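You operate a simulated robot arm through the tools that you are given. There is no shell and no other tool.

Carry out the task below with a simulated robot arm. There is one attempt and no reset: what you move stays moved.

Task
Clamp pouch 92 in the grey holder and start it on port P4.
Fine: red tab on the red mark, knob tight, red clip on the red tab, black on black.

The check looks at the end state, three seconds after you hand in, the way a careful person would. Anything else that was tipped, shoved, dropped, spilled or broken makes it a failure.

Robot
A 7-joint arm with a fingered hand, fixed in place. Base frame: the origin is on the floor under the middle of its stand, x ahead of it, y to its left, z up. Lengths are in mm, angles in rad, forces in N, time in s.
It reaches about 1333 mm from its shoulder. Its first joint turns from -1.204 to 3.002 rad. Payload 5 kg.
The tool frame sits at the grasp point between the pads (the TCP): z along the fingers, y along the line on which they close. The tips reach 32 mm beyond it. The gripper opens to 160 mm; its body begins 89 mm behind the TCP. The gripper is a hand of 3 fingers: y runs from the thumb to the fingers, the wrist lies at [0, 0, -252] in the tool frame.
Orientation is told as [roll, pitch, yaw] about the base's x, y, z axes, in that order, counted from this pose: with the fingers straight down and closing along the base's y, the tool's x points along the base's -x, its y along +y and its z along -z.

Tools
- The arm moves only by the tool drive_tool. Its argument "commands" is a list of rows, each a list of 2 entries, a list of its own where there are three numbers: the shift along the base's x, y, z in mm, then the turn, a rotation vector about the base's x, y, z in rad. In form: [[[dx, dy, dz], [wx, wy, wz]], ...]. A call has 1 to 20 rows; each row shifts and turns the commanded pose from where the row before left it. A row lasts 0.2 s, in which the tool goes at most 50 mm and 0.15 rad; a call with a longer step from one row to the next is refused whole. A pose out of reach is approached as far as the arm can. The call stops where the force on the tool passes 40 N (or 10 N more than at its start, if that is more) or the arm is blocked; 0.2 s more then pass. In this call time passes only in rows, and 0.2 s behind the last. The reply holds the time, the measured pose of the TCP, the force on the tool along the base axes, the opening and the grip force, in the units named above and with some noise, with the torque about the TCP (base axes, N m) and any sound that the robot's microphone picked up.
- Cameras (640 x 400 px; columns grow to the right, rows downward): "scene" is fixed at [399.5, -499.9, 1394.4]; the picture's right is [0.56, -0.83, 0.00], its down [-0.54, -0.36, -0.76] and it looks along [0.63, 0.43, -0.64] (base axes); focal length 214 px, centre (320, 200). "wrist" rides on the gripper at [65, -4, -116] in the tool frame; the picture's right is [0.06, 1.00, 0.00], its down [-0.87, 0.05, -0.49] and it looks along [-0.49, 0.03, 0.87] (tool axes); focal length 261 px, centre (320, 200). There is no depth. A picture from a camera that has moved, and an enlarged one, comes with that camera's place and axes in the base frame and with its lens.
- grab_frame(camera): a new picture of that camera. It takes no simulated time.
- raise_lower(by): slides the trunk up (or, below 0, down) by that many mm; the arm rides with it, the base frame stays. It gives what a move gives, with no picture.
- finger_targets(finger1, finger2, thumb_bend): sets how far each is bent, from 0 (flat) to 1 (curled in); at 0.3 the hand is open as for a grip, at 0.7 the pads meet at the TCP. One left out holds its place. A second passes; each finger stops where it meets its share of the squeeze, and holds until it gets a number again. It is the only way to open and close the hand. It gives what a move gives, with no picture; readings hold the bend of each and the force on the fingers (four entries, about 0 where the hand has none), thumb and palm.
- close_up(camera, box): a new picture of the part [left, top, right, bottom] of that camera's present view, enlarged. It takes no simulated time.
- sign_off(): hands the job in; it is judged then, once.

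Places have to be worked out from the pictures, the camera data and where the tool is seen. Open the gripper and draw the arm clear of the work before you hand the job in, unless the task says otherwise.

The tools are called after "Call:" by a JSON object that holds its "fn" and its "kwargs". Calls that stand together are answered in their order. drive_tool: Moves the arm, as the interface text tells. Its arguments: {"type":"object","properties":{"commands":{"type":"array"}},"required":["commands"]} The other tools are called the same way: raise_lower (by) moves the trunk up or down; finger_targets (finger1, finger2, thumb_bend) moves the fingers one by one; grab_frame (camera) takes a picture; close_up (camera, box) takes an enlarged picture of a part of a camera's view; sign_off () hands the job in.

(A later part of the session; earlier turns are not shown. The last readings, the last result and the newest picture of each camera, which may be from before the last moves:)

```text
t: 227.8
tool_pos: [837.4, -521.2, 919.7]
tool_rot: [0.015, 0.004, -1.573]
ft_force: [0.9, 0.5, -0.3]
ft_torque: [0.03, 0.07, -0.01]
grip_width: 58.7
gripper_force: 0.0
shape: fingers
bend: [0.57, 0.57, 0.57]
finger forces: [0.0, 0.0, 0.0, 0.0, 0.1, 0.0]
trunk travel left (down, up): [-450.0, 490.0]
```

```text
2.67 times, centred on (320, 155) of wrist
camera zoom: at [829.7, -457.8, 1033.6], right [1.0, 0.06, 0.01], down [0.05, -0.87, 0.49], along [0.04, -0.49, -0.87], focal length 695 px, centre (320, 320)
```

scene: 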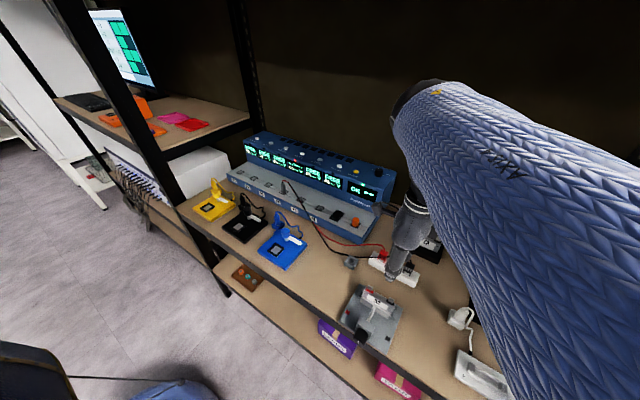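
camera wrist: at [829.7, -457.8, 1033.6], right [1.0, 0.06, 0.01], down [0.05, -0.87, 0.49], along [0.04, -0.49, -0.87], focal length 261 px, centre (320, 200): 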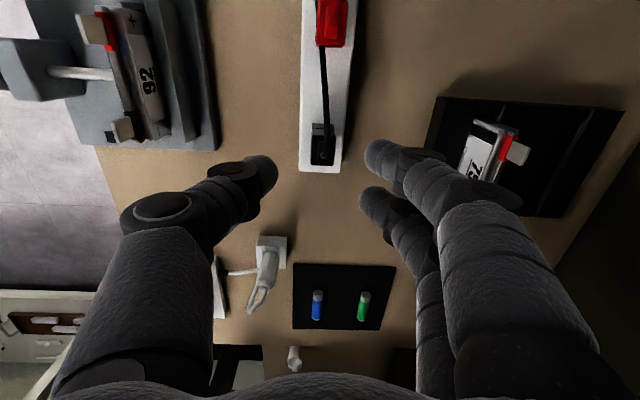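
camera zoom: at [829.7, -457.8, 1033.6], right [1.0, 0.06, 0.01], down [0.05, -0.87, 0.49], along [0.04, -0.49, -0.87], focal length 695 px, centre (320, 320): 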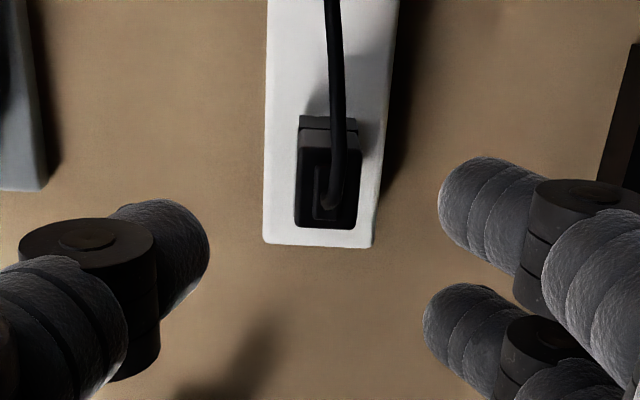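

Centred within 1–2 mm (clip centre ≈ (838, -520)). I adjust and descend to TCP z≈859.

Call:
{"fn": "drive_tool", "kwargs": {"commands": [[[0.6, 1, -11], [0, 0, 0]], [[0, 0, -12], [0, 0, 0]], [[0, 0, -12], [0, 0, 0]], [[0, 0, -12], [0, 0, 0]], [[0, 0, -13], [0, 0, 0]]]}}

Call:
{"fn": "close_up", "kwargs": {"camera": "wrist", "box": [240, 80, 400, 230]}}

Call:
{"fn": "close_up", "kwargs": {"camera": "scene", "box": [350, 220, 440, 300]}}

```text
t: 229.0
tool_pos: [836.5, -520.9, 858.7]
tool_rot: [0.014, 0.003, -1.571]
ft_force: [-0.5, 0.4, -0.1]
ft_torque: [0.0, 0.03, 0.01]
grip_width: 58.5
gripper_force: 0.1
shape: fingers
bend: [0.57, 0.57, 0.57]
finger forces: [0.1, 0.0, 0.0, 0.1, 0.0, 0.0]
trunk travel left (down, up): [-450.0, 490.0]
```

```text
2.67 times, centred on (320, 155) of wrist
camera zoom: at [829.8, -457.1, 972.9], right [1.0, 0.06, 0.01], down [0.05, -0.87, 0.49], along [0.04, -0.49, -0.87], focal length 695 px, centre (320, 320)
```

zoom: 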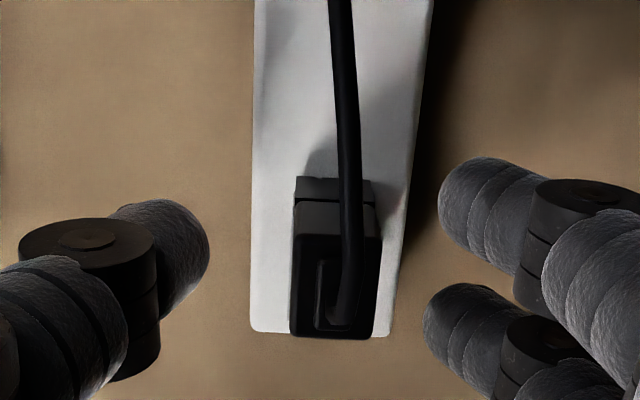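

```text
5.00 times, centred on (395, 260) of scene
camera zoom: at [399.5, -499.9, 1394.4], right [0.56, -0.83, 0.0], down [-0.54, -0.36, -0.76], along [0.63, 0.43, -0.64], focal length 1072 px, centre (-55, -100)
```

zoom: 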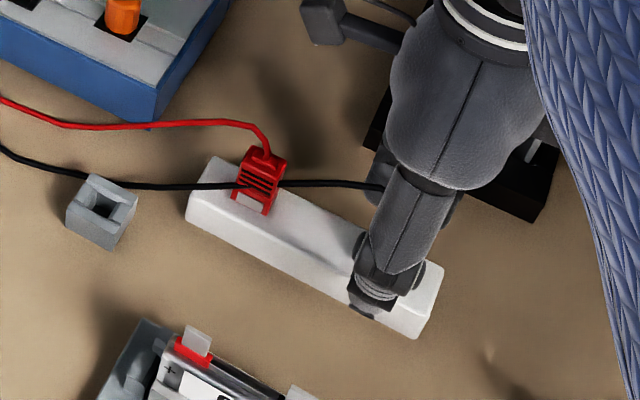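

The clip is between the digits; its centre is ≈1.5 mm further in +x. I shift and close gently.

Call:
{"fn": "drive_tool", "kwargs": {"commands": [[[1.5, 0.5, 0], [0, 0, 0]]]}}

Call:
{"fn": "finger_targets", "kwargs": {"finger1": 0.66, "finger2": 0.66, "thumb_bend": 0.66}}

Call:
{"fn": "close_up", "kwargs": {"camera": "wrist", "box": [240, 80, 400, 230]}}

```text
t: 229.4
tool_pos: [837.8, -519.8, 859.0]
tool_rot: [0.015, 0.003, -1.572]
ft_force: [-0.1, -0.6, 0.1]
ft_torque: [0.01, 0.02, -0.02]
grip_width: 58.6
gripper_force: 0.0
shape: fingers
bend: [0.57, 0.57, 0.57]
finger forces: [0.0, 0.0, 0.1, 0.1, 0.0, 0.1]
trunk travel left (down, up): [-450.0, 490.0]
```

```text
t: 230.4
tool_pos: [837.2, -519.7, 860.7]
tool_rot: [0.013, 0.003, -1.57]
ft_force: [-1.1, 0.7, 0.4]
ft_torque: [0.02, -0.03, -0.01]
grip_width: 26.9
gripper_force: 0.8
shape: fingers
bend: [0.66, 0.66, 0.66]
finger forces: [0.2, 0.3, 0.0, 0.0, 0.4, 0.0]
trunk travel left (down, up): [-450.0, 490.0]
```

```text
2.67 times, centred on (320, 155) of wrist
camera zoom: at [831.1, -455.9, 973.4], right [1.0, 0.06, 0.01], down [0.05, -0.87, 0.49], along [0.04, -0.49, -0.87], focal length 695 px, centre (320, 320)
```

zoom: 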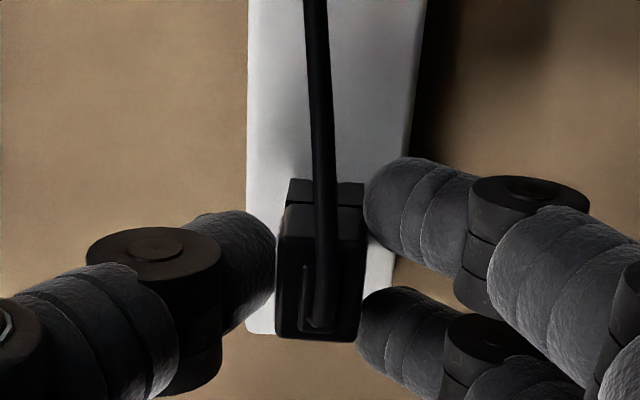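

All three digits just touch the clip. I squeeze to hold it.

Call:
{"fn": "finger_targets", "kwargs": {"finger1": 0.73, "finger2": 0.73, "thumb_bend": 0.75}}

```text
t: 231.4
tool_pos: [838.4, -520.6, 860.6]
tool_rot: [0.016, 0.005, -1.571]
ft_force: [-0.4, -0.2, -1.1]
ft_torque: [0.01, 0.01, 0.01]
grip_width: 22.4
gripper_force: 16.3
shape: fingers
bend: [0.7, 0.7, 0.68]
finger forces: [7.8, 8.2, 0.0, 0.0, 16.4, 0.0]
trunk travel left (down, up): [-450.0, 490.0]
```

Perfectly balanced grip (8+8 N vs 16 N). I lift the clip slowly.

Call:
{"fn": "drive_tool", "kwargs": {"commands": [[[0, 0, 3], [0, 0, 0]], [[0, 0, 4], [0, 0, 0]], [[0, 0, 5], [0, 0, 0]], [[0, 0, 6], [0, 0, 0]]]}}

Call:
{"fn": "grab_frame", "kwargs": {"camera": "wrist"}}

Call:
{"fn": "close_up", "kwargs": {"camera": "scene", "box": [350, 220, 440, 300]}}

```text
t: 232.4
tool_pos: [839.1, -519.4, 877.4]
tool_rot: [0.016, 0.004, -1.572]
ft_force: [-0.3, 0.7, -0.3]
ft_torque: [0.0, 0.0, 0.02]
grip_width: 22.2
gripper_force: 15.5
shape: fingers
bend: [0.7, 0.7, 0.68]
finger forces: [7.8, 8.3, 0.0, 0.1, 16.4, 0.0]
trunk travel left (down, up): [-450.0, 490.0]
```

```text
taken
camera wrist: at [831.6, -455.5, 992.0], right [1.0, 0.06, 0.02], down [0.05, -0.87, 0.49], along [0.04, -0.49, -0.87], focal length 261 px, centre (320, 200)
```

wrist: 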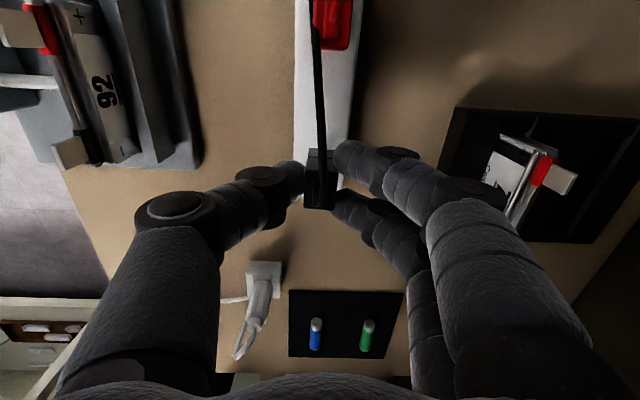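

```text
5.00 times, centred on (395, 260) of scene
camera zoom: at [399.5, -499.9, 1394.4], right [0.56, -0.83, 0.0], down [-0.54, -0.36, -0.76], along [0.63, 0.43, -0.64], focal length 1072 px, centre (-55, -100)
```

zoom: 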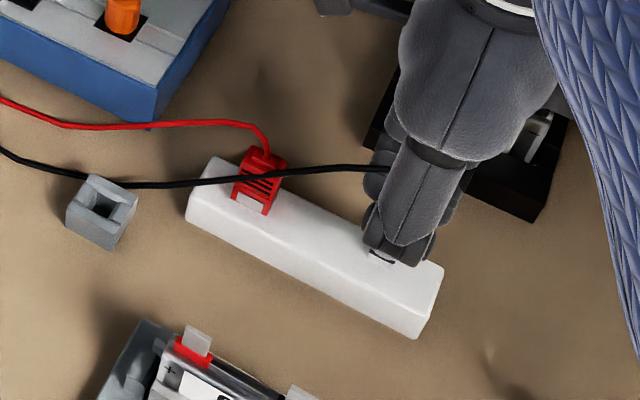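

The clip comes along cleanly. I lift it to clear the tabs and carry it over the black tab.

Call:
{"fn": "drive_tool", "kwargs": {"commands": [[[0, 0, 12], [0, 0, 0]], [[0, 0, 15], [0, 0, 0]], [[0, 0, 15], [0, 0, 0]], [[0, 0, 15], [0, 0, 0]], [[-8, 0, 6], [0, 0, 0]], [[-14, 1, 0], [0, 0, 0]], [[-15, 1, 0], [0, 0, 0]], [[-15, 1, 0], [0, 0, 0]], [[-15, 1, 0], [0, 0, 0]], [[-15, 1, 0], [0, 0, 0]], [[-15, 1, 0], [0, 0, 0]], [[-15, 2, 0], [0, 0, 0]], [[-15, 2, 0], [0, 0, 0]], [[-8, 1, 0], [0, 0, 0]]]}}

Call:
{"fn": "grab_frame", "kwargs": {"camera": "wrist"}}

Call:
{"fn": "close_up", "kwargs": {"camera": "scene", "box": [320, 250, 420, 330]}}

```text
t: 235.4
tool_pos: [704.2, -508.9, 941.8]
tool_rot: [0.016, 0.003, -1.571]
ft_force: [-0.2, 0.4, 0.8]
ft_torque: [0.02, 0.01, -0.03]
grip_width: 22.2
gripper_force: 16.3
shape: fingers
bend: [0.7, 0.7, 0.68]
finger forces: [7.9, 8.4, 0.0, 0.0, 16.4, 0.0]
trunk travel left (down, up): [-450.0, 490.0]
```

```text
taken
camera wrist: at [696.4, -444.8, 1055.2], right [1.0, 0.06, 0.02], down [0.05, -0.87, 0.49], along [0.04, -0.49, -0.87], focal length 261 px, centre (320, 200)
```

wrist: 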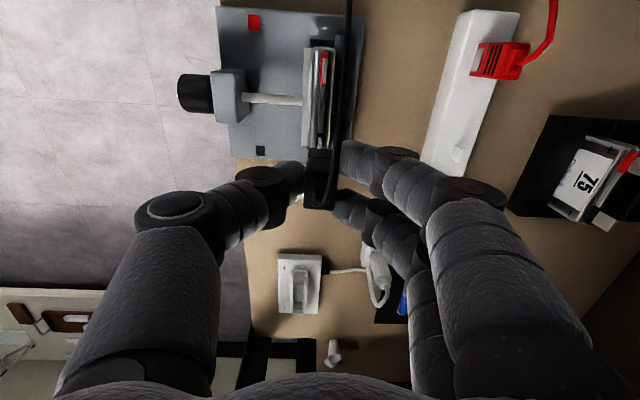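

```text
5.00 times, centred on (370, 290) of scene
camera zoom: at [399.5, -499.9, 1394.4], right [0.56, -0.83, 0.0], down [-0.54, -0.36, -0.76], along [0.63, 0.43, -0.64], focal length 1072 px, centre (70, -250)
```

zoom: 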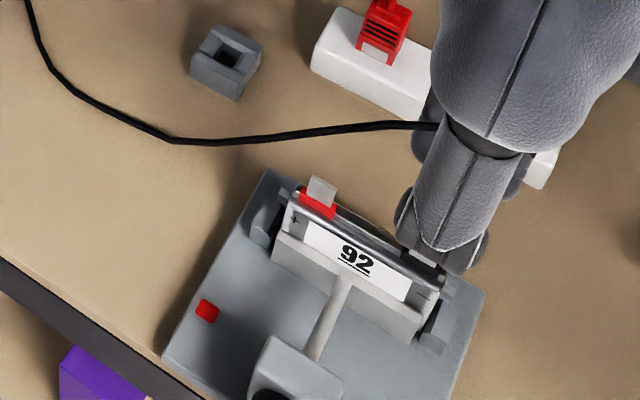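

Above the black tab now. I zoom to compare the clip's position with the tab line.

Call:
{"fn": "close_up", "kwargs": {"camera": "wrist", "box": [265, 30, 375, 215]}}

```text
2.16 times, centred on (320, 122) of wrist
camera zoom: at [696.4, -444.8, 1055.2], right [1.0, 0.06, 0.02], down [0.05, -0.87, 0.49], along [0.04, -0.49, -0.87], focal length 564 px, centre (320, 368)
```

zoom: 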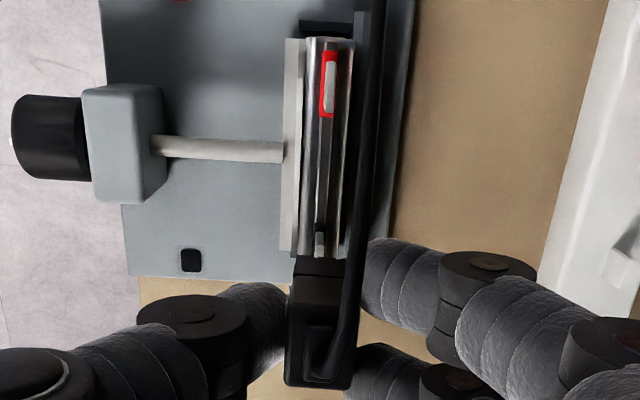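

Clip and tab line up within about 1 mm. I descend: first quickly to just above the tab, then in small steps while watching the force.

Call:
{"fn": "drive_tool", "kwargs": {"commands": [[[0.3, 0.3, -7], [0, 0, 0]], [[0, 0, -7], [0, 0, 0]], [[0, 0, -6], [0, 0, 0]]]}}

Call:
{"fn": "close_up", "kwargs": {"camera": "wrist", "box": [265, 30, 375, 215]}}

Call:
{"fn": "close_up", "kwargs": {"camera": "scene", "box": [350, 270, 420, 330]}}

```text
t: 236.2
tool_pos: [704.4, -508.3, 921.6]
tool_rot: [0.015, 0.002, -1.571]
ft_force: [-0.3, 0.1, 0.4]
ft_torque: [0.0, 0.0, 0.01]
grip_width: 22.2
gripper_force: 16.6
shape: fingers
bend: [0.7, 0.7, 0.68]
finger forces: [7.9, 8.5, 0.1, 0.0, 16.3, 0.0]
trunk travel left (down, up): [-450.0, 490.0]
```

```text
2.16 times, centred on (320, 122) of wrist
camera zoom: at [696.9, -445.0, 1034.7], right [1.0, 0.06, 0.01], down [0.05, -0.87, 0.49], along [0.04, -0.49, -0.87], focal length 564 px, centre (320, 368)
```

zoom: 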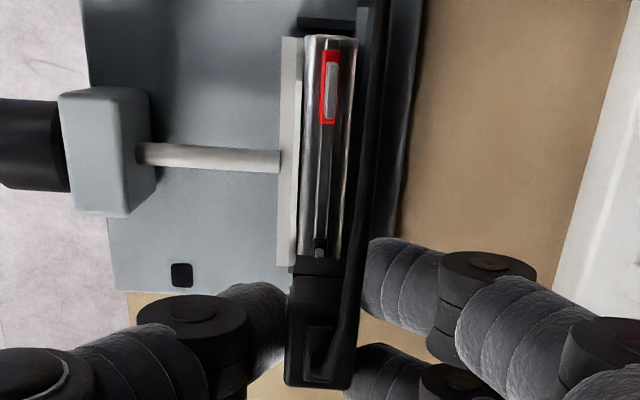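

```text
6.67 times, centred on (385, 300) of scene
camera zoom: at [399.5, -499.9, 1394.4], right [0.56, -0.83, 0.0], down [-0.54, -0.36, -0.76], along [0.63, 0.43, -0.64], focal length 1430 px, centre (-113, -467)
```

zoom: 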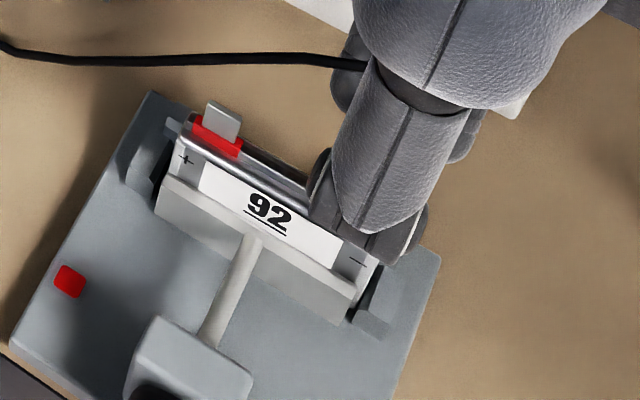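

x is matched to within 0.2 mm. I nudge y by +0.7 and lower in 2 mm steps.

Call:
{"fn": "drive_tool", "kwargs": {"commands": [[[0, 0.7, -2], [0, 0, 0]], [[0, 0, -2], [0, 0, 0]], [[0, 0, -2], [0, 0, 0]]]}}

Call:
{"fn": "drive_tool", "kwargs": {"commands": [[[0, 0, -2], [0, 0, 0]], [[0, 0, -2], [0, 0, 0]]]}}

Call:
{"fn": "drive_tool", "kwargs": {"commands": [[[0, 0, -2], [0, 0, 0]], [[0, 0, -2], [0, 0, 0]]]}}

```text
t: 237.0
tool_pos: [704.8, -506.8, 915.2]
tool_rot: [0.015, 0.002, -1.57]
ft_force: [0.2, -1.0, -0.3]
ft_torque: [0.0, 0.03, 0.0]
grip_width: 22.1
gripper_force: 15.9
shape: fingers
bend: [0.7, 0.7, 0.68]
finger forces: [7.9, 8.6, 0.1, 0.0, 16.4, 0.0]
trunk travel left (down, up): [-450.0, 490.0]
```

```text
t: 237.6
tool_pos: [705.0, -508.3, 911.8]
tool_rot: [0.016, 0.004, -1.571]
ft_force: [-0.2, 1.0, 0.0]
ft_torque: [0.01, 0.04, -0.04]
grip_width: 22.1
gripper_force: 16.3
shape: fingers
bend: [0.7, 0.7, 0.69]
finger forces: [7.9, 8.5, 0.0, 0.0, 16.9, 0.1]
trunk travel left (down, up): [-450.0, 490.0]
```

```text
t: 238.2
tool_pos: [704.2, -507.7, 907.0]
tool_rot: [0.015, 0.003, -1.572]
ft_force: [-0.6, -0.2, -0.3]
ft_torque: [0.0, 0.06, -0.07]
grip_width: 22.3
gripper_force: 16.7
shape: fingers
bend: [0.7, 0.7, 0.69]
finger forces: [7.9, 8.4, 0.0, 0.0, 16.8, 0.0]
trunk travel left (down, up): [-450.0, 490.0]
```

The tab is sliding into the clip without resistance (about 9 mm in). I continue.

Call:
{"fn": "drive_tool", "kwargs": {"commands": [[[0, 0, -2], [0, 0, 0]], [[0, 0, -2], [0, 0, 0]]]}}

Call:
{"fn": "drive_tool", "kwargs": {"commands": [[[0, 0, -2], [0, 0, 0]], [[0, 0, -2], [0, 0, 0]]]}}

Call:
{"fn": "close_up", "kwargs": {"camera": "wrist", "box": [265, 30, 375, 215]}}

Call:
{"fn": "close_up", "kwargs": {"camera": "scene", "box": [350, 270, 420, 330]}}

```text
t: 238.8
tool_pos: [704.3, -507.9, 903.2]
tool_rot: [0.016, 0.005, -1.57]
ft_force: [-0.8, 0.1, 1.4]
ft_torque: [0.0, 0.02, 0.03]
grip_width: 22.4
gripper_force: 17.2
shape: fingers
bend: [0.7, 0.7, 0.69]
finger forces: [8.1, 8.6, 0.0, 0.0, 17.1, 0.1]
trunk travel left (down, up): [-450.0, 490.0]
```

```text
t: 239.4
tool_pos: [704.7, -507.6, 899.3]
tool_rot: [0.014, 0.003, -1.569]
ft_force: [0.8, 0.1, 1.4]
ft_torque: [0.03, 0.0, 0.03]
grip_width: 22.3
gripper_force: 16.9
shape: fingers
bend: [0.7, 0.7, 0.69]
finger forces: [8.3, 8.7, 0.0, 0.1, 16.5, 0.0]
trunk travel left (down, up): [-450.0, 490.0]
```

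```text
2.16 times, centred on (320, 122) of wrist
camera zoom: at [696.8, -444.1, 1012.8], right [1.0, 0.06, 0.01], down [0.05, -0.87, 0.49], along [0.04, -0.49, -0.87], focal length 564 px, centre (320, 368)
```

zoom: 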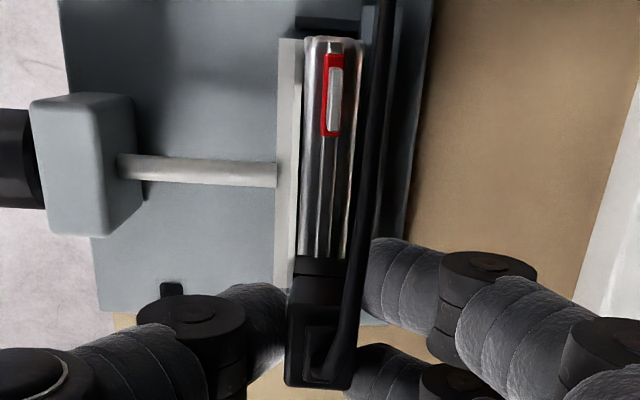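

```text
6.67 times, centred on (385, 300) of scene
camera zoom: at [399.5, -499.9, 1394.4], right [0.56, -0.83, 0.0], down [-0.54, -0.36, -0.76], along [0.63, 0.43, -0.64], focal length 1430 px, centre (-113, -467)
```

zoom: 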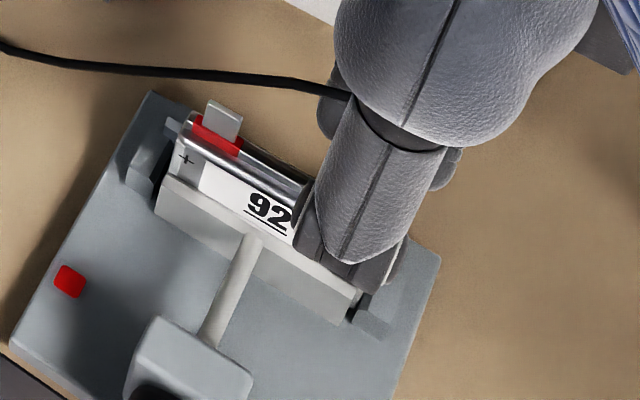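

Nearly seated. I lower a little more until I feel the sleeve.

Call:
{"fn": "drive_tool", "kwargs": {"commands": [[[0, 0, -1.5], [0, 0, 0]], [[0, 0, -1.5], [0, 0, 0]]]}}

Call:
{"fn": "drive_tool", "kwargs": {"commands": [[[0, 0, -1.5], [0, 0, 0]]]}}

```text
t: 240.0
tool_pos: [703.5, -508.1, 896.5]
tool_rot: [0.013, 0.002, -1.57]
ft_force: [0.2, -0.2, 4.6]
ft_torque: [-0.03, 0.0, 0.0]
grip_width: 22.1
gripper_force: 17.2
shape: fingers
bend: [0.71, 0.7, 0.69]
finger forces: [8.5, 9.4, 0.0, 0.0, 17.6, 0.0]
trunk travel left (down, up): [-450.0, 490.0]
```

```text
t: 240.4
tool_pos: [703.3, -507.6, 895.2]
tool_rot: [0.017, 0.003, -1.572]
ft_force: [-1.2, 0.0, 13.0]
ft_torque: [-0.02, -0.01, 0.02]
grip_width: 22.3
gripper_force: 19.6
shape: fingers
bend: [0.71, 0.71, 0.69]
finger forces: [9.3, 10.2, 0.1, 0.1, 19.0, 0.0]
trunk travel left (down, up): [-450.0, 490.0]
```

Firm contact (13 N): the clip is seated on the black tab. I release it and rise.

Call:
{"fn": "finger_targets", "kwargs": {"finger1": 0.62, "finger2": 0.62, "thumb_bend": 0.62}}

Call:
{"fn": "drive_tool", "kwargs": {"commands": [[[0, 0, 6], [0, 0, 0]], [[0, 0, 10], [0, 0, 0]], [[0, 0, 12], [0, 0, 0]], [[0, 0, 14], [0, 0, 0]]]}}

Call:
{"fn": "close_up", "kwargs": {"camera": "wrist", "box": [240, 20, 400, 215]}}

Call:
{"fn": "close_up", "kwargs": {"camera": "scene", "box": [350, 250, 440, 330]}}

```text
t: 241.4
tool_pos: [704.3, -508.6, 895.2]
tool_rot: [0.015, 0.005, -1.572]
ft_force: [0.3, 0.1, 0.6]
ft_torque: [0.0, 0.01, -0.01]
grip_width: 39.4
gripper_force: 0.0
shape: fingers
bend: [0.62, 0.62, 0.62]
finger forces: [0.0, 0.0, 0.0, 0.0, 0.0, 0.0]
trunk travel left (down, up): [-450.0, 490.0]
```

```text
t: 242.4
tool_pos: [704.0, -507.4, 936.5]
tool_rot: [0.014, 0.004, -1.572]
ft_force: [-0.6, -0.2, 0.1]
ft_torque: [0.0, -0.02, 0.0]
grip_width: 39.4
gripper_force: 0.1
shape: fingers
bend: [0.62, 0.62, 0.62]
finger forces: [0.0, 0.0, 0.0, 0.1, 0.0, 0.0]
trunk travel left (down, up): [-450.0, 490.0]
```

```text
2.05 times, centred on (320, 118) of wrist
camera zoom: at [696.2, -443.3, 1050.7], right [1.0, 0.06, 0.01], down [0.05, -0.87, 0.49], along [0.04, -0.49, -0.87], focal length 535 px, centre (320, 369)
```

zoom: 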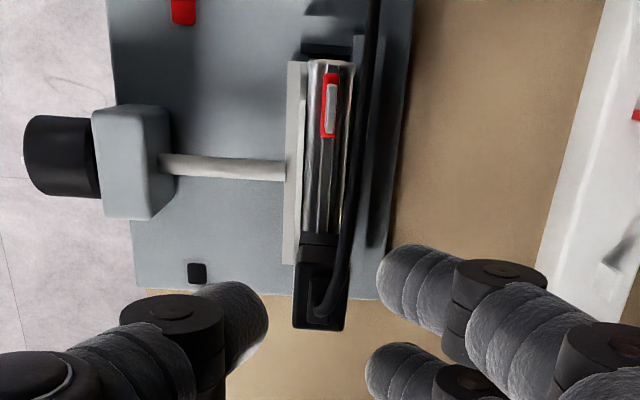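

```text
5.00 times, centred on (395, 290) of scene
camera zoom: at [399.5, -499.9, 1394.4], right [0.56, -0.83, 0.0], down [-0.54, -0.36, -0.76], along [0.63, 0.43, -0.64], focal length 1072 px, centre (-55, -250)
```

zoom: 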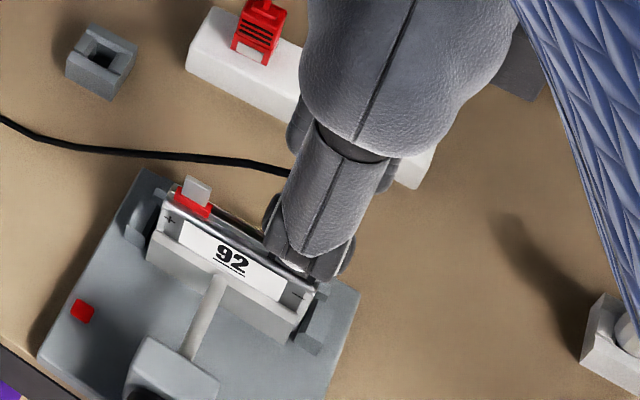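

The black clip stays on its tab. Now I move over to the red clip at (838, -440).

Call:
{"fn": "drive_tool", "kwargs": {"commands": [[[10, 4, 6], [0, 0, 0]], [[14, 7, 0], [0, 0, 0]], [[15, 8, 0], [0, 0, 0]], [[15, 8, 0], [0, 0, 0]], [[15, 8, 0], [0, 0, 0]], [[15, 8, 0], [0, 0, 0]], [[15, 8, 0], [0, 0, 0]], [[15, 8, 0], [0, 0, 0]], [[12, 6, -8], [0, 0, 0]], [[8, 3, -10], [0, 0, 0]]]}}

Call:
{"fn": "finger_targets", "kwargs": {"finger1": 0.58, "finger2": 0.58, "thumb_bend": 0.58}}

Call:
{"fn": "close_up", "kwargs": {"camera": "wrist", "box": [240, 80, 400, 230]}}

Call:
{"fn": "close_up", "kwargs": {"camera": "scene", "box": [340, 260, 420, 340]}}

```text
t: 244.6
tool_pos: [838.2, -439.7, 925.3]
tool_rot: [0.012, 0.003, -1.571]
ft_force: [-0.3, 0.2, 0.3]
ft_torque: [-0.02, 0.0, 0.02]
grip_width: 39.5
gripper_force: 0.0
shape: fingers
bend: [0.62, 0.62, 0.62]
finger forces: [0.0, 0.0, 0.0, 0.1, 0.1, 0.0]
trunk travel left (down, up): [-450.0, 490.0]
```

```text
t: 245.6
tool_pos: [836.9, -439.4, 924.4]
tool_rot: [0.014, 0.005, -1.571]
ft_force: [0.3, 0.2, -0.3]
ft_torque: [0.01, -0.01, -0.01]
grip_width: 58.4
gripper_force: 0.1
shape: fingers
bend: [0.57, 0.57, 0.57]
finger forces: [0.1, 0.1, 0.0, 0.1, 0.0, 0.0]
trunk travel left (down, up): [-450.0, 490.0]
```

```text
2.67 times, centred on (320, 155) of wrist
camera zoom: at [830.5, -376.2, 1038.1], right [1.0, 0.06, 0.01], down [0.05, -0.87, 0.49], along [0.04, -0.49, -0.87], focal length 695 px, centre (320, 320)
```

zoom: 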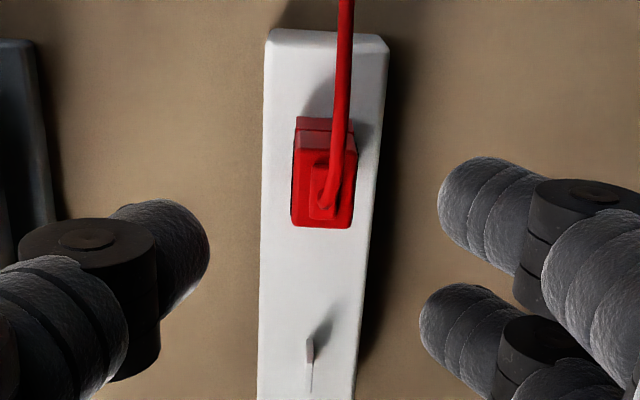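

```text
5.00 times, centred on (380, 300) of scene
camera zoom: at [399.5, -499.9, 1394.4], right [0.56, -0.83, 0.0], down [-0.54, -0.36, -0.76], along [0.63, 0.43, -0.64], focal length 1072 px, centre (20, -300)
```

zoom: 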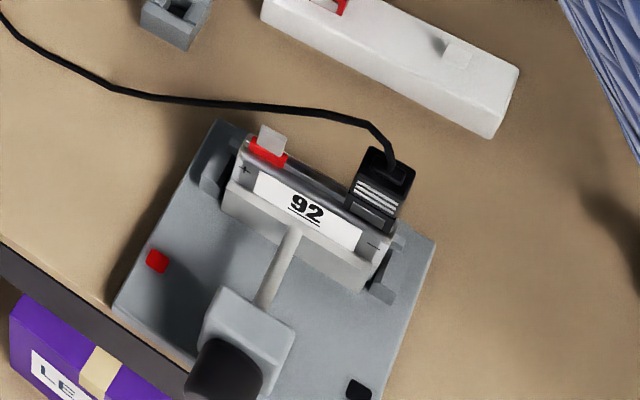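

The scene view confirms the black clip stands properly on the black tab; the bar shows a thin peg where it was, so the slot fits tabs as assumed. Red clip centre ≈ (838.2, -439.9). I descend onto it.

Call:
{"fn": "drive_tool", "kwargs": {"commands": [[[0.8, -0.3, -12], [0, 0, 0]], [[0, 0, -13], [0, 0, 0]], [[0, 0, -13], [0, 0, 0]], [[0, 0, -14], [0, 0, 0]], [[0, 0, -13], [0, 0, 0]]]}}

Call:
{"fn": "finger_targets", "kwargs": {"finger1": 0.66, "finger2": 0.66, "thumb_bend": 0.66}}

Call:
{"fn": "close_up", "kwargs": {"camera": "wrist", "box": [240, 80, 400, 230]}}

```text
t: 246.8
tool_pos: [839.0, -439.5, 857.2]
tool_rot: [0.014, 0.003, -1.571]
ft_force: [0.0, 0.1, -0.1]
ft_torque: [-0.02, 0.0, 0.0]
grip_width: 58.5
gripper_force: 0.0
shape: fingers
bend: [0.57, 0.57, 0.57]
finger forces: [0.0, 0.1, 0.0, 0.0, 0.0, 0.0]
trunk travel left (down, up): [-450.0, 490.0]
```

```text
t: 247.8
tool_pos: [839.6, -440.8, 858.4]
tool_rot: [0.014, 0.002, -1.57]
ft_force: [0.4, -0.2, -0.1]
ft_torque: [0.0, -0.01, 0.01]
grip_width: 26.9
gripper_force: 0.9
shape: fingers
bend: [0.66, 0.66, 0.66]
finger forces: [0.2, 0.3, 0.0, 0.0, 0.6, 0.0]
trunk travel left (down, up): [-450.0, 490.0]
```

```text
2.67 times, centred on (320, 155) of wrist
camera zoom: at [831.8, -376.6, 972.9], right [1.0, 0.06, 0.01], down [0.05, -0.87, 0.49], along [0.04, -0.49, -0.87], focal length 695 px, centre (320, 320)
```

zoom: 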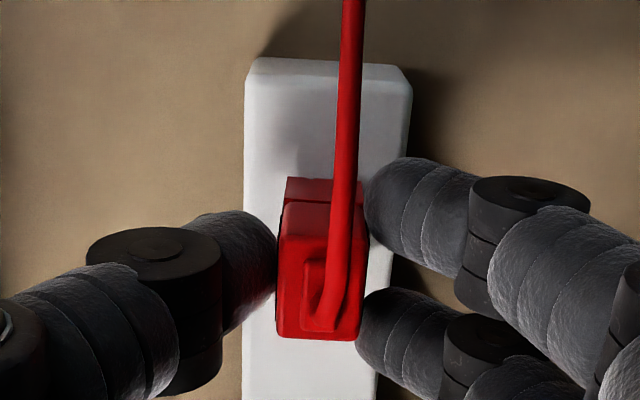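

All three digits touch evenly. I squeeze and lift.

Call:
{"fn": "finger_targets", "kwargs": {"finger1": 0.73, "finger2": 0.73, "thumb_bend": 0.75}}

Call:
{"fn": "drive_tool", "kwargs": {"commands": [[[0, 0, 3], [0, 0, 0]], [[0, 0, 4], [0, 0, 0]], [[0, 0, 6], [0, 0, 0]], [[0, 0, 10], [0, 0, 0]], [[0, 0, 14], [0, 0, 0]], [[0, 0, 15], [0, 0, 0]], [[0, 0, 15], [0, 0, 0]], [[0, 0, 15], [0, 0, 0]]]}}

Call:
{"fn": "grab_frame", "kwargs": {"camera": "wrist"}}

```text
t: 248.8
tool_pos: [838.6, -439.5, 859.4]
tool_rot: [0.016, 0.004, -1.57]
ft_force: [0.2, -0.2, -0.5]
ft_torque: [0.0, 0.02, 0.03]
grip_width: 22.7
gripper_force: 16.2
shape: fingers
bend: [0.7, 0.7, 0.68]
finger forces: [8.1, 7.9, 0.0, 0.1, 16.4, 0.0]
trunk travel left (down, up): [-450.0, 490.0]
```

```text
t: 250.6
tool_pos: [838.3, -440.2, 941.8]
tool_rot: [0.016, 0.004, -1.57]
ft_force: [0.1, 0.4, 0.6]
ft_torque: [-0.03, -0.02, -0.01]
grip_width: 22.7
gripper_force: 16.3
shape: fingers
bend: [0.7, 0.7, 0.68]
finger forces: [8.2, 8.1, 0.1, 0.0, 16.3, 0.0]
trunk travel left (down, up): [-450.0, 490.0]
```

```text
taken
camera wrist: at [831.1, -376.7, 1056.1], right [1.0, 0.06, 0.02], down [0.05, -0.87, 0.49], along [0.04, -0.49, -0.87], focal length 261 px, centre (320, 200)
```

wrist: 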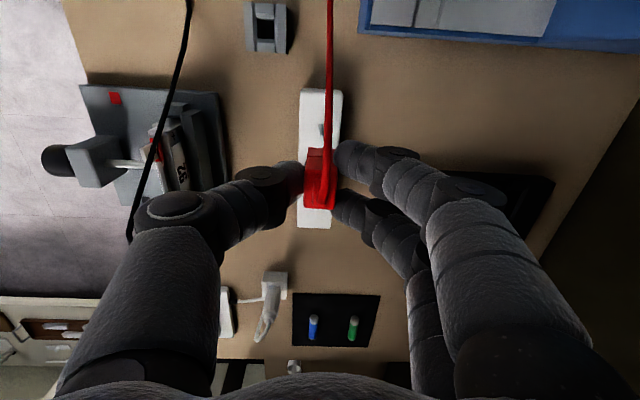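

The red clip is up. I carry it over the red tab.

Call:
{"fn": "drive_tool", "kwargs": {"commands": [[[-8, 0, 0], [0, 0, 0]], [[-14, -1, 0], [0, 0, 0]], [[-15, -1.5, 0], [0, 0, 0]], [[-15, -1.5, 0], [0, 0, 0]], [[-15, -1.5, 0], [0, 0, 0]], [[-15, -1.5, 0], [0, 0, 0]], [[-15, -1.5, 0], [0, 0, 0]], [[-15, -1.5, 0], [0, 0, 0]], [[-14, -1.5, 0], [0, 0, 0]], [[-8, -1.5, 0], [0, 0, 0]]]}}

Call:
{"fn": "close_up", "kwargs": {"camera": "wrist", "box": [265, 30, 375, 215]}}

Call:
{"fn": "close_up", "kwargs": {"camera": "scene", "box": [330, 260, 410, 330]}}

```text
t: 252.8
tool_pos: [703.8, -452.6, 942.9]
tool_rot: [0.013, 0.003, -1.57]
ft_force: [-0.8, 0.7, 0.2]
ft_torque: [-0.03, -0.02, 0.0]
grip_width: 22.3
gripper_force: 16.8
shape: fingers
bend: [0.7, 0.7, 0.68]
finger forces: [8.4, 8.2, 0.0, 0.0, 16.3, 0.0]
trunk travel left (down, up): [-450.0, 490.0]
```

```text
2.16 times, centred on (320, 122) of wrist
camera zoom: at [697.2, -389.3, 1055.5], right [1.0, 0.06, 0.02], down [0.05, -0.87, 0.49], along [0.04, -0.49, -0.87], focal length 564 px, centre (320, 368)
```

zoom: 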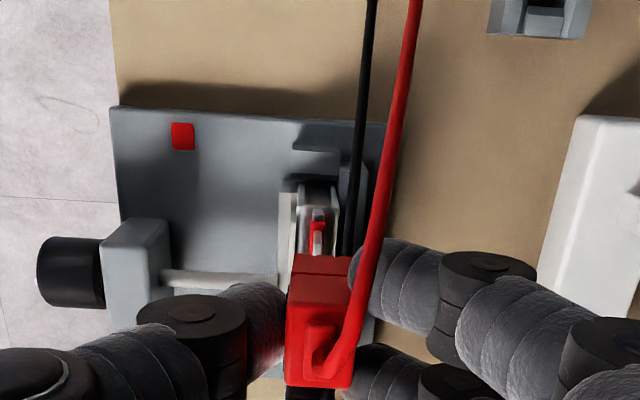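

```text
5.71 times, centred on (370, 295) of scene
camera zoom: at [399.5, -499.9, 1394.4], right [0.56, -0.83, 0.0], down [-0.54, -0.36, -0.76], along [0.63, 0.43, -0.64], focal length 1226 px, centre (34, -343)
```

zoom: 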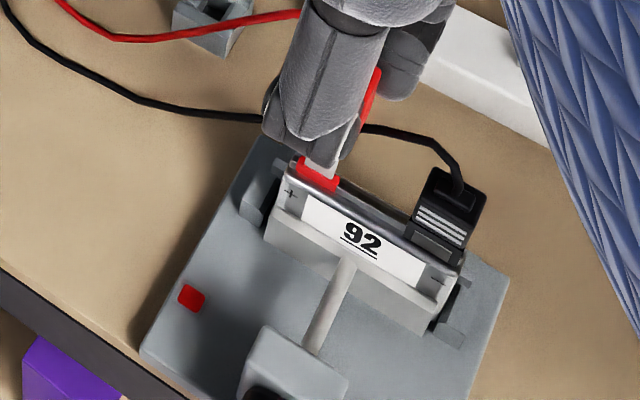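

Red clip and red tab line up within 0.5 mm. I lower it in stages as before.

Call:
{"fn": "drive_tool", "kwargs": {"commands": [[[0, -0.4, -7], [0, 0, 0]], [[0, 0, -7], [0, 0, 0]], [[0, 0, -6], [0, 0, 0]]]}}

Call:
{"fn": "drive_tool", "kwargs": {"commands": [[[0, 0, -2], [0, 0, 0]], [[0, 0, -2], [0, 0, 0]], [[0, 0, -2], [0, 0, 0]]]}}

Call:
{"fn": "drive_tool", "kwargs": {"commands": [[[0, 0, -2], [0, 0, 0]], [[0, 0, -2], [0, 0, 0]], [[0, 0, -2], [0, 0, 0]]]}}

Call:
{"fn": "drive_tool", "kwargs": {"commands": [[[0, 0, -2], [0, 0, 0]], [[0, 0, -2], [0, 0, 0]], [[0, 0, -2], [0, 0, 0]]]}}

```text
t: 253.6
tool_pos: [704.9, -454.0, 920.6]
tool_rot: [0.013, 0.004, -1.571]
ft_force: [0.4, 0.4, 0.2]
ft_torque: [-0.01, 0.01, -0.03]
grip_width: 22.4
gripper_force: 16.5
shape: fingers
bend: [0.7, 0.7, 0.68]
finger forces: [8.2, 8.1, 0.0, 0.1, 16.2, 0.0]
trunk travel left (down, up): [-450.0, 490.0]
```

```text
t: 254.4
tool_pos: [704.9, -453.7, 915.8]
tool_rot: [0.013, 0.003, -1.571]
ft_force: [0.4, -0.1, -0.3]
ft_torque: [-0.02, 0.02, 0.01]
grip_width: 22.7
gripper_force: 16.4
shape: fingers
bend: [0.7, 0.7, 0.68]
finger forces: [8.3, 8.2, 0.0, 0.0, 16.3, 0.0]
trunk travel left (down, up): [-450.0, 490.0]
```

```text
t: 255.2
tool_pos: [704.8, -454.1, 909.8]
tool_rot: [0.015, 0.003, -1.57]
ft_force: [-0.9, -0.4, -0.1]
ft_torque: [0.03, 0.01, 0.02]
grip_width: 22.2
gripper_force: 17.2
shape: fingers
bend: [0.7, 0.7, 0.69]
finger forces: [8.2, 8.2, 0.0, 0.0, 16.9, 0.0]
trunk travel left (down, up): [-450.0, 490.0]
```

```text
t: 256.0
tool_pos: [705.0, -453.5, 904.2]
tool_rot: [0.016, 0.003, -1.571]
ft_force: [-0.4, -0.7, 1.0]
ft_torque: [-0.02, 0.01, 0.02]
grip_width: 22.4
gripper_force: 16.8
shape: fingers
bend: [0.7, 0.7, 0.69]
finger forces: [8.4, 8.5, 0.0, 0.0, 16.7, 0.0]
trunk travel left (down, up): [-450.0, 490.0]
```

It slides on freely again. A few more millimetres to seat it.

Call:
{"fn": "drive_tool", "kwargs": {"commands": [[[0, 0, -2], [0, 0, 0]], [[0, 0, -2], [0, 0, 0]], [[0, 0, -2], [0, 0, 0]]]}}

Call:
{"fn": "drive_tool", "kwargs": {"commands": [[[0, 0, -1.5], [0, 0, 0]], [[0, 0, -1.5], [0, 0, 0]]]}}

```text
t: 256.8
tool_pos: [705.2, -452.7, 898.0]
tool_rot: [0.014, 0.003, -1.57]
ft_force: [-0.1, 0.9, 1.3]
ft_torque: [0.06, 0.0, -0.02]
grip_width: 22.6
gripper_force: 17.4
shape: fingers
bend: [0.7, 0.7, 0.69]
finger forces: [8.8, 8.3, 0.1, 0.1, 16.9, 0.0]
trunk travel left (down, up): [-450.0, 490.0]
```

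```text
t: 257.4
tool_pos: [705.2, -453.9, 896.0]
tool_rot: [0.017, 0.003, -1.57]
ft_force: [0.3, -1.2, 11.9]
ft_torque: [-0.01, 0.0, -0.01]
grip_width: 22.1
gripper_force: 19.3
shape: fingers
bend: [0.71, 0.71, 0.69]
finger forces: [9.5, 9.8, 0.0, 0.0, 18.9, 0.1]
trunk travel left (down, up): [-450.0, 490.0]
```

Seated with 12 N, same height as the black one. I release and rise.

Call:
{"fn": "finger_targets", "kwargs": {"finger1": 0.62, "finger2": 0.62, "thumb_bend": 0.62}}

Call:
{"fn": "drive_tool", "kwargs": {"commands": [[[0, 0, 6], [0, 0, 0]], [[0, 0, 10], [0, 0, 0]], [[0, 0, 14], [0, 0, 0]], [[0, 0, 16], [0, 0, 0]], [[0, 0, 16], [0, 0, 0]], [[0, 0, 16], [0, 0, 0]]]}}

Call:
{"fn": "grab_frame", "kwargs": {"camera": "scene"}}

Call:
{"fn": "grab_frame", "kwargs": {"camera": "wrist"}}

```text
t: 258.4
tool_pos: [704.4, -453.4, 894.1]
tool_rot: [0.014, 0.003, -1.572]
ft_force: [-0.1, 0.9, -0.5]
ft_torque: [0.02, -0.03, -0.01]
grip_width: 39.2
gripper_force: 0.0
shape: fingers
bend: [0.62, 0.62, 0.62]
finger forces: [0.1, 0.1, 0.1, 0.0, 0.0, 0.0]
trunk travel left (down, up): [-450.0, 490.0]
```

```text
t: 259.8
tool_pos: [704.6, -453.1, 973.2]
tool_rot: [0.015, 0.003, -1.571]
ft_force: [-0.1, 0.1, 0.7]
ft_torque: [0.0, -0.04, -0.03]
grip_width: 39.5
gripper_force: 0.0
shape: fingers
bend: [0.62, 0.62, 0.62]
finger forces: [0.0, 0.0, 0.0, 0.0, 0.0, 0.0]
trunk travel left (down, up): [-450.0, 490.0]
```

```text
taken
```

scene: 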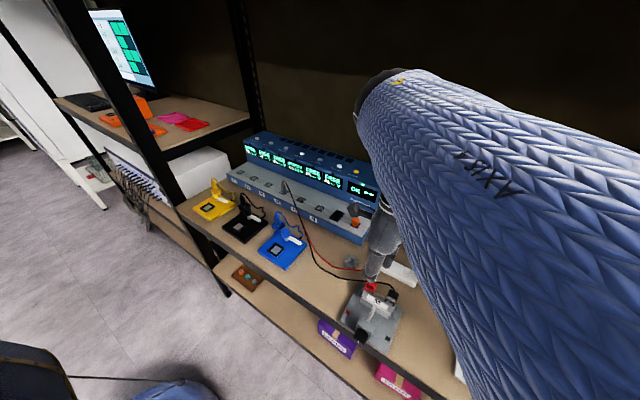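

```text
taken
camera wrist: at [697.4, -389.7, 1086.5], right [1.0, 0.06, 0.01], down [0.05, -0.87, 0.49], along [0.04, -0.49, -0.87], focal length 261 px, centre (320, 200)
```

wrist: 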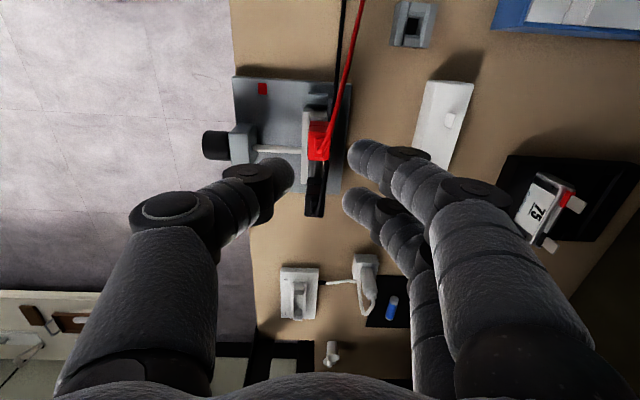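

Both clips are on. I check the holder and the charger's displays closely.

Call:
{"fn": "close_up", "kwargs": {"camera": "scene", "box": [240, 130, 380, 200]}}

Call:
{"fn": "close_up", "kwargs": {"camera": "scene", "box": [335, 265, 410, 345]}}

Call:
{"fn": "close_up", "kwargs": {"camera": "wrist", "box": [190, 50, 370, 230]}}

```text
4.57 times, centred on (310, 165) of scene
camera zoom: at [399.5, -499.9, 1394.4], right [0.56, -0.83, 0.0], down [-0.54, -0.36, -0.76], along [0.63, 0.43, -0.64], focal length 980 px, centre (366, 360)
```

zoom: 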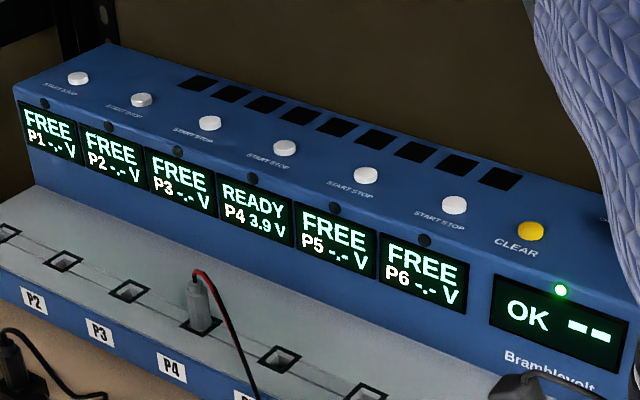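

```text
5.00 times, centred on (372, 305) of scene
camera zoom: at [399.5, -499.9, 1394.4], right [0.56, -0.83, 0.0], down [-0.54, -0.36, -0.76], along [0.63, 0.43, -0.64], focal length 1072 px, centre (58, -325)
```

zoom: 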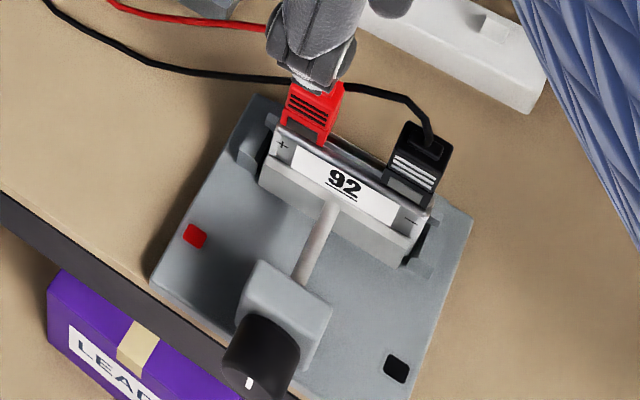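

```text
2.22 times, centred on (280, 140) of wrist
camera zoom: at [697.4, -389.7, 1086.5], right [1.0, 0.06, 0.01], down [0.05, -0.87, 0.49], along [0.04, -0.49, -0.87], focal length 579 px, centre (409, 333)
```

zoom: 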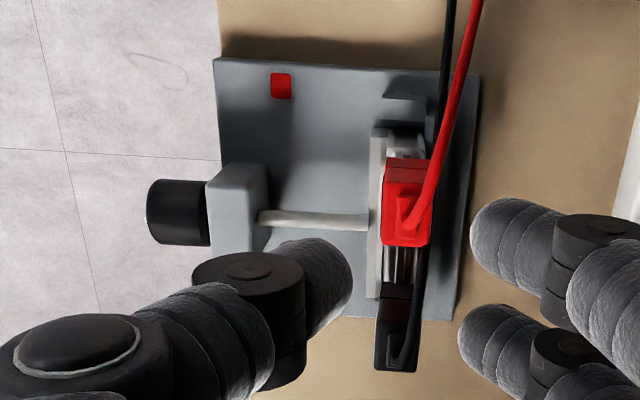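

P4 now reads READY 3.9 V, so the polarity and contact are right. Next: press P4's START/STOP (the fourth white button). I triangulate it at about (1044, 25, 952). I raise the hand, yaw back to 0, and bunch the fingers for pressing.

Call:
{"fn": "drive_tool", "kwargs": {"commands": [[[0, 0, 16], [0, 0, 0]], [[0, 0, 16], [0, 0, 0]], [[0, 0, 16], [0, 0, 0]], [[0, 0, 14], [0, 0, 0]], [[0, 0, 0], [0, 0, 0.12]], [[0, 0, 0], [0, 0, 0.12]], [[0, 0, 0], [0, 0, 0.12]], [[0, 0, 0], [0, 0, 0.12]], [[0, 0, 0], [0, 0, 0.12]], [[0, 0, 0], [0, 0, 0.12]], [[0, 0, 0], [0, 0, 0.12]], [[0, 0, 0], [0, 0, 0.12]], [[0, 0, 0], [0, 0, 0.12]], [[0, 0, 0], [0, 0, 0.12]], [[0, 0, 0], [0, 0, 0.12]], [[0, 0, 0], [0, 0, 0.12]], [[0, 0, 0], [0, 0, 0.13]]]}}

Call:
{"fn": "finger_targets", "kwargs": {"finger1": 0.7, "finger2": 0.66, "thumb_bend": 0.66}}

Call:
{"fn": "grab_frame", "kwargs": {"camera": "wrist"}}

```text
t: 263.4
tool_pos: [704.3, -453.8, 1035.3]
tool_rot: [0.016, 0.005, 0.002]
ft_force: [-0.2, 0.8, -0.4]
ft_torque: [-0.01, -0.01, 0.02]
grip_width: 39.5
gripper_force: 0.1
shape: fingers
bend: [0.62, 0.62, 0.62]
finger forces: [0.0, 0.0, 0.0, 0.0, 0.0, 0.0]
trunk travel left (down, up): [-450.0, 490.0]
```

```text
t: 264.4
tool_pos: [704.4, -454.2, 1034.2]
tool_rot: [0.016, 0.004, -0.002]
ft_force: [0.6, -0.8, 0.3]
ft_torque: [0.02, 0.04, -0.05]
grip_width: 19.2
gripper_force: 0.0
shape: fingers
bend: [0.7, 0.66, 0.66]
finger forces: [0.0, 0.0, 0.1, 0.0, 0.0, 0.1]
trunk travel left (down, up): [-450.0, 490.0]
```

```text
taken
camera wrist: at [639.0, -460.4, 1148.5], right [-0.06, 1.0, 0.02], down [0.87, 0.05, 0.49], along [0.49, 0.04, -0.87], focal length 261 px, centre (320, 200)
```

wrist: 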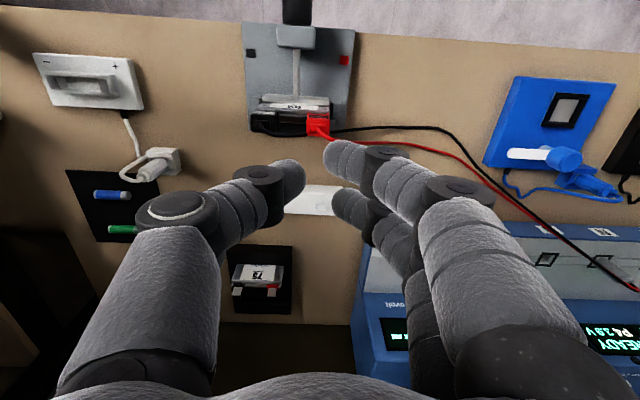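

Everything fine. I move left and slightly forward above the charger's height, tilting the hand forward gradually.

Call:
{"fn": "drive_tool", "kwargs": {"commands": [[[8, 22, 3], [0, -0.04, 0]], [[8, 22, 3], [0, -0.04, 0]], [[8, 22, 3], [0, -0.04, 0]], [[8, 22, 3], [0, -0.04, 0]], [[8, 22, 3], [0, -0.04, 0]], [[8, 22, 3], [0, -0.04, 0]], [[8, 22, 3], [0, -0.04, 0]], [[8, 22, 3], [0, -0.04, 0]]]}}

Call:
{"fn": "drive_tool", "kwargs": {"commands": [[[10, 22, 0], [0, -0.04, 0]], [[10, 22, 0], [0, -0.04, 0]], [[10, 22, 0], [0, -0.04, 0]], [[10, 22, 0], [0, -0.04, 0]], [[10, 22, 0], [0, -0.04, 0]], [[10, 22, 0], [0, -0.04, 0]], [[10, 22, 0], [0, -0.04, 0]]]}}

Call:
{"fn": "grab_frame", "kwargs": {"camera": "wrist"}}

Call:
{"fn": "grab_frame", "kwargs": {"camera": "scene"}}

```text
t: 266.2
tool_pos: [769.8, -276.8, 1058.3]
tool_rot: [0.015, -0.317, 0.0]
ft_force: [-0.5, 0.9, 0.0]
ft_torque: [-0.04, -0.01, 0.01]
grip_width: 18.9
gripper_force: 0.0
shape: fingers
bend: [0.7, 0.66, 0.66]
finger forces: [0.1, 0.1, 0.1, 0.0, 0.0, 0.0]
trunk travel left (down, up): [-450.0, 490.0]
```

```text
t: 267.8
tool_pos: [839.3, -122.9, 1058.6]
tool_rot: [0.017, -0.596, -0.001]
ft_force: [-0.5, -0.8, -1.7]
ft_torque: [0.04, -0.06, -0.03]
grip_width: 19.0
gripper_force: 0.0
shape: fingers
bend: [0.7, 0.66, 0.66]
finger forces: [0.0, 0.0, 0.0, 0.1, 0.0, 0.0]
trunk travel left (down, up): [-450.0, 490.0]
```

```text
taken
camera wrist: at [718.3, -129.4, 1115.9], right [-0.06, 1.0, -0.02], down [0.44, 0.05, 0.9], along [0.89, 0.04, -0.44], focal length 261 px, centre (320, 200)
```

wrist: 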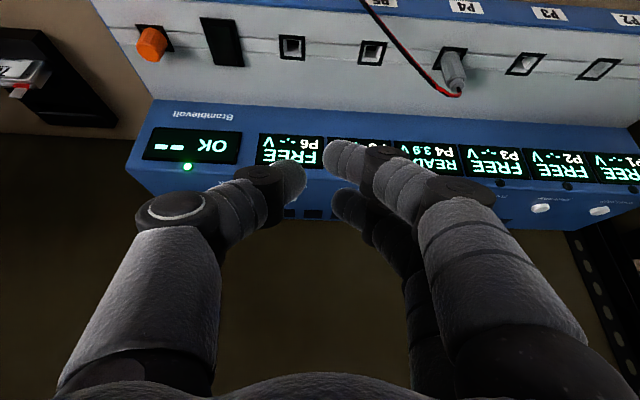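

```text
taken
```

scene: 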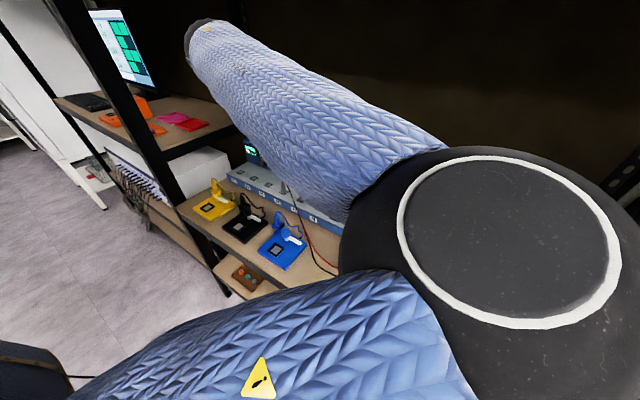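

The tilted hand is above the charger's front. I open the fingers momentarily to get an unobstructed view of the buttons.

Call:
{"fn": "finger_targets", "kwargs": {"finger1": 0.3, "finger2": 0.3, "thumb_bend": 0.3}}

Call:
{"fn": "drive_tool", "kwargs": {"commands": [[[8, 15, 5], [0, 0, 0]], [[8, 15, 5], [0, 0, 0]], [[8, 15, 5], [0, 0, 0]], [[8, 15, 5], [0, 0, 0]], [[8, 15, 5], [0, 0, 0]], [[8, 15, 5], [0, 0, 0]]]}}

Call:
{"fn": "grab_frame", "kwargs": {"camera": "wrist"}}

```text
t: 268.8
tool_pos: [838.5, -123.0, 1058.4]
tool_rot: [0.016, -0.594, 0.001]
ft_force: [0.5, 0.0, 0.6]
ft_torque: [0.04, -0.03, -0.01]
grip_width: 167.7
gripper_force: 0.1
shape: fingers
bend: [0.3, 0.3, 0.3]
finger forces: [0.1, 0.0, 0.0, 0.0, 0.0, 0.0]
trunk travel left (down, up): [-450.0, 490.0]
```

```text
t: 270.2
tool_pos: [887.5, -31.7, 1089.2]
tool_rot: [0.014, -0.598, -0.001]
ft_force: [0.1, 0.0, -0.5]
ft_torque: [-0.01, -0.03, -0.03]
grip_width: 167.6
gripper_force: 0.0
shape: fingers
bend: [0.3, 0.3, 0.3]
finger forces: [0.0, 0.0, 0.0, 0.0, 0.0, 0.1]
trunk travel left (down, up): [-450.0, 490.0]
```

```text
taken
camera wrist: at [766.6, -39.4, 1146.0], right [-0.06, 1.0, -0.02], down [0.44, 0.05, 0.9], along [0.89, 0.04, -0.44], focal length 261 px, centre (320, 200)
```

wrist: 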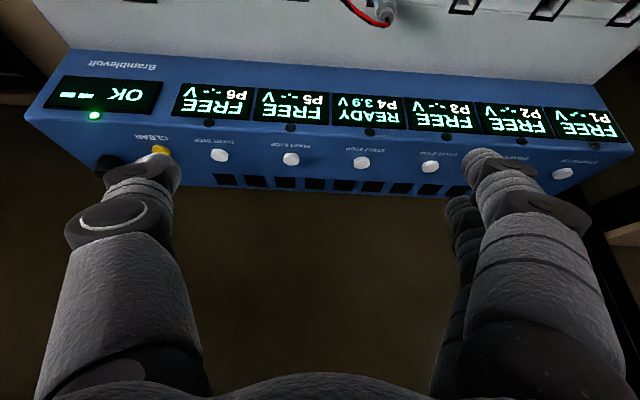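

Clear view now: P4's READY display and its START/STOP button are near the image centre. I zoom for exact coordinates.

Call:
{"fn": "close_up", "kwargs": {"camera": "wrist", "box": [250, 80, 470, 200]}}

Call:
{"fn": "close_up", "kwargs": {"camera": "wrist", "box": [30, 40, 260, 200]}}

```text
2.91 times, centred on (360, 140) of wrist
camera zoom: at [766.6, -39.4, 1146.0], right [-0.06, 1.0, -0.02], down [0.44, 0.05, 0.9], along [0.89, 0.04, -0.44], focal length 758 px, centre (204, 374)
```

zoom: 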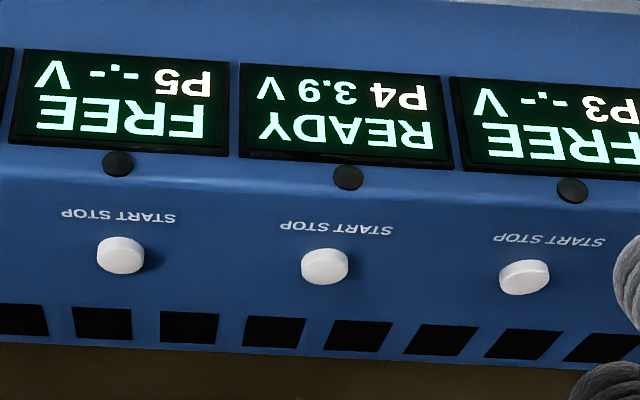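

```text
2.50 times, centred on (145, 120) of wrist
camera zoom: at [766.6, -39.4, 1146.0], right [-0.06, 1.0, -0.02], down [0.44, 0.05, 0.9], along [0.89, 0.04, -0.44], focal length 652 px, centre (758, 400)
```

zoom: 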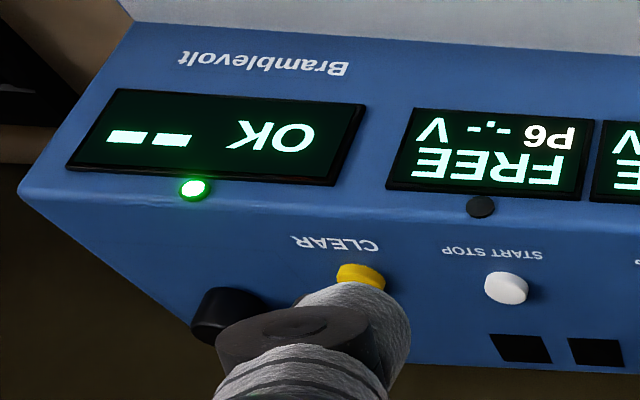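

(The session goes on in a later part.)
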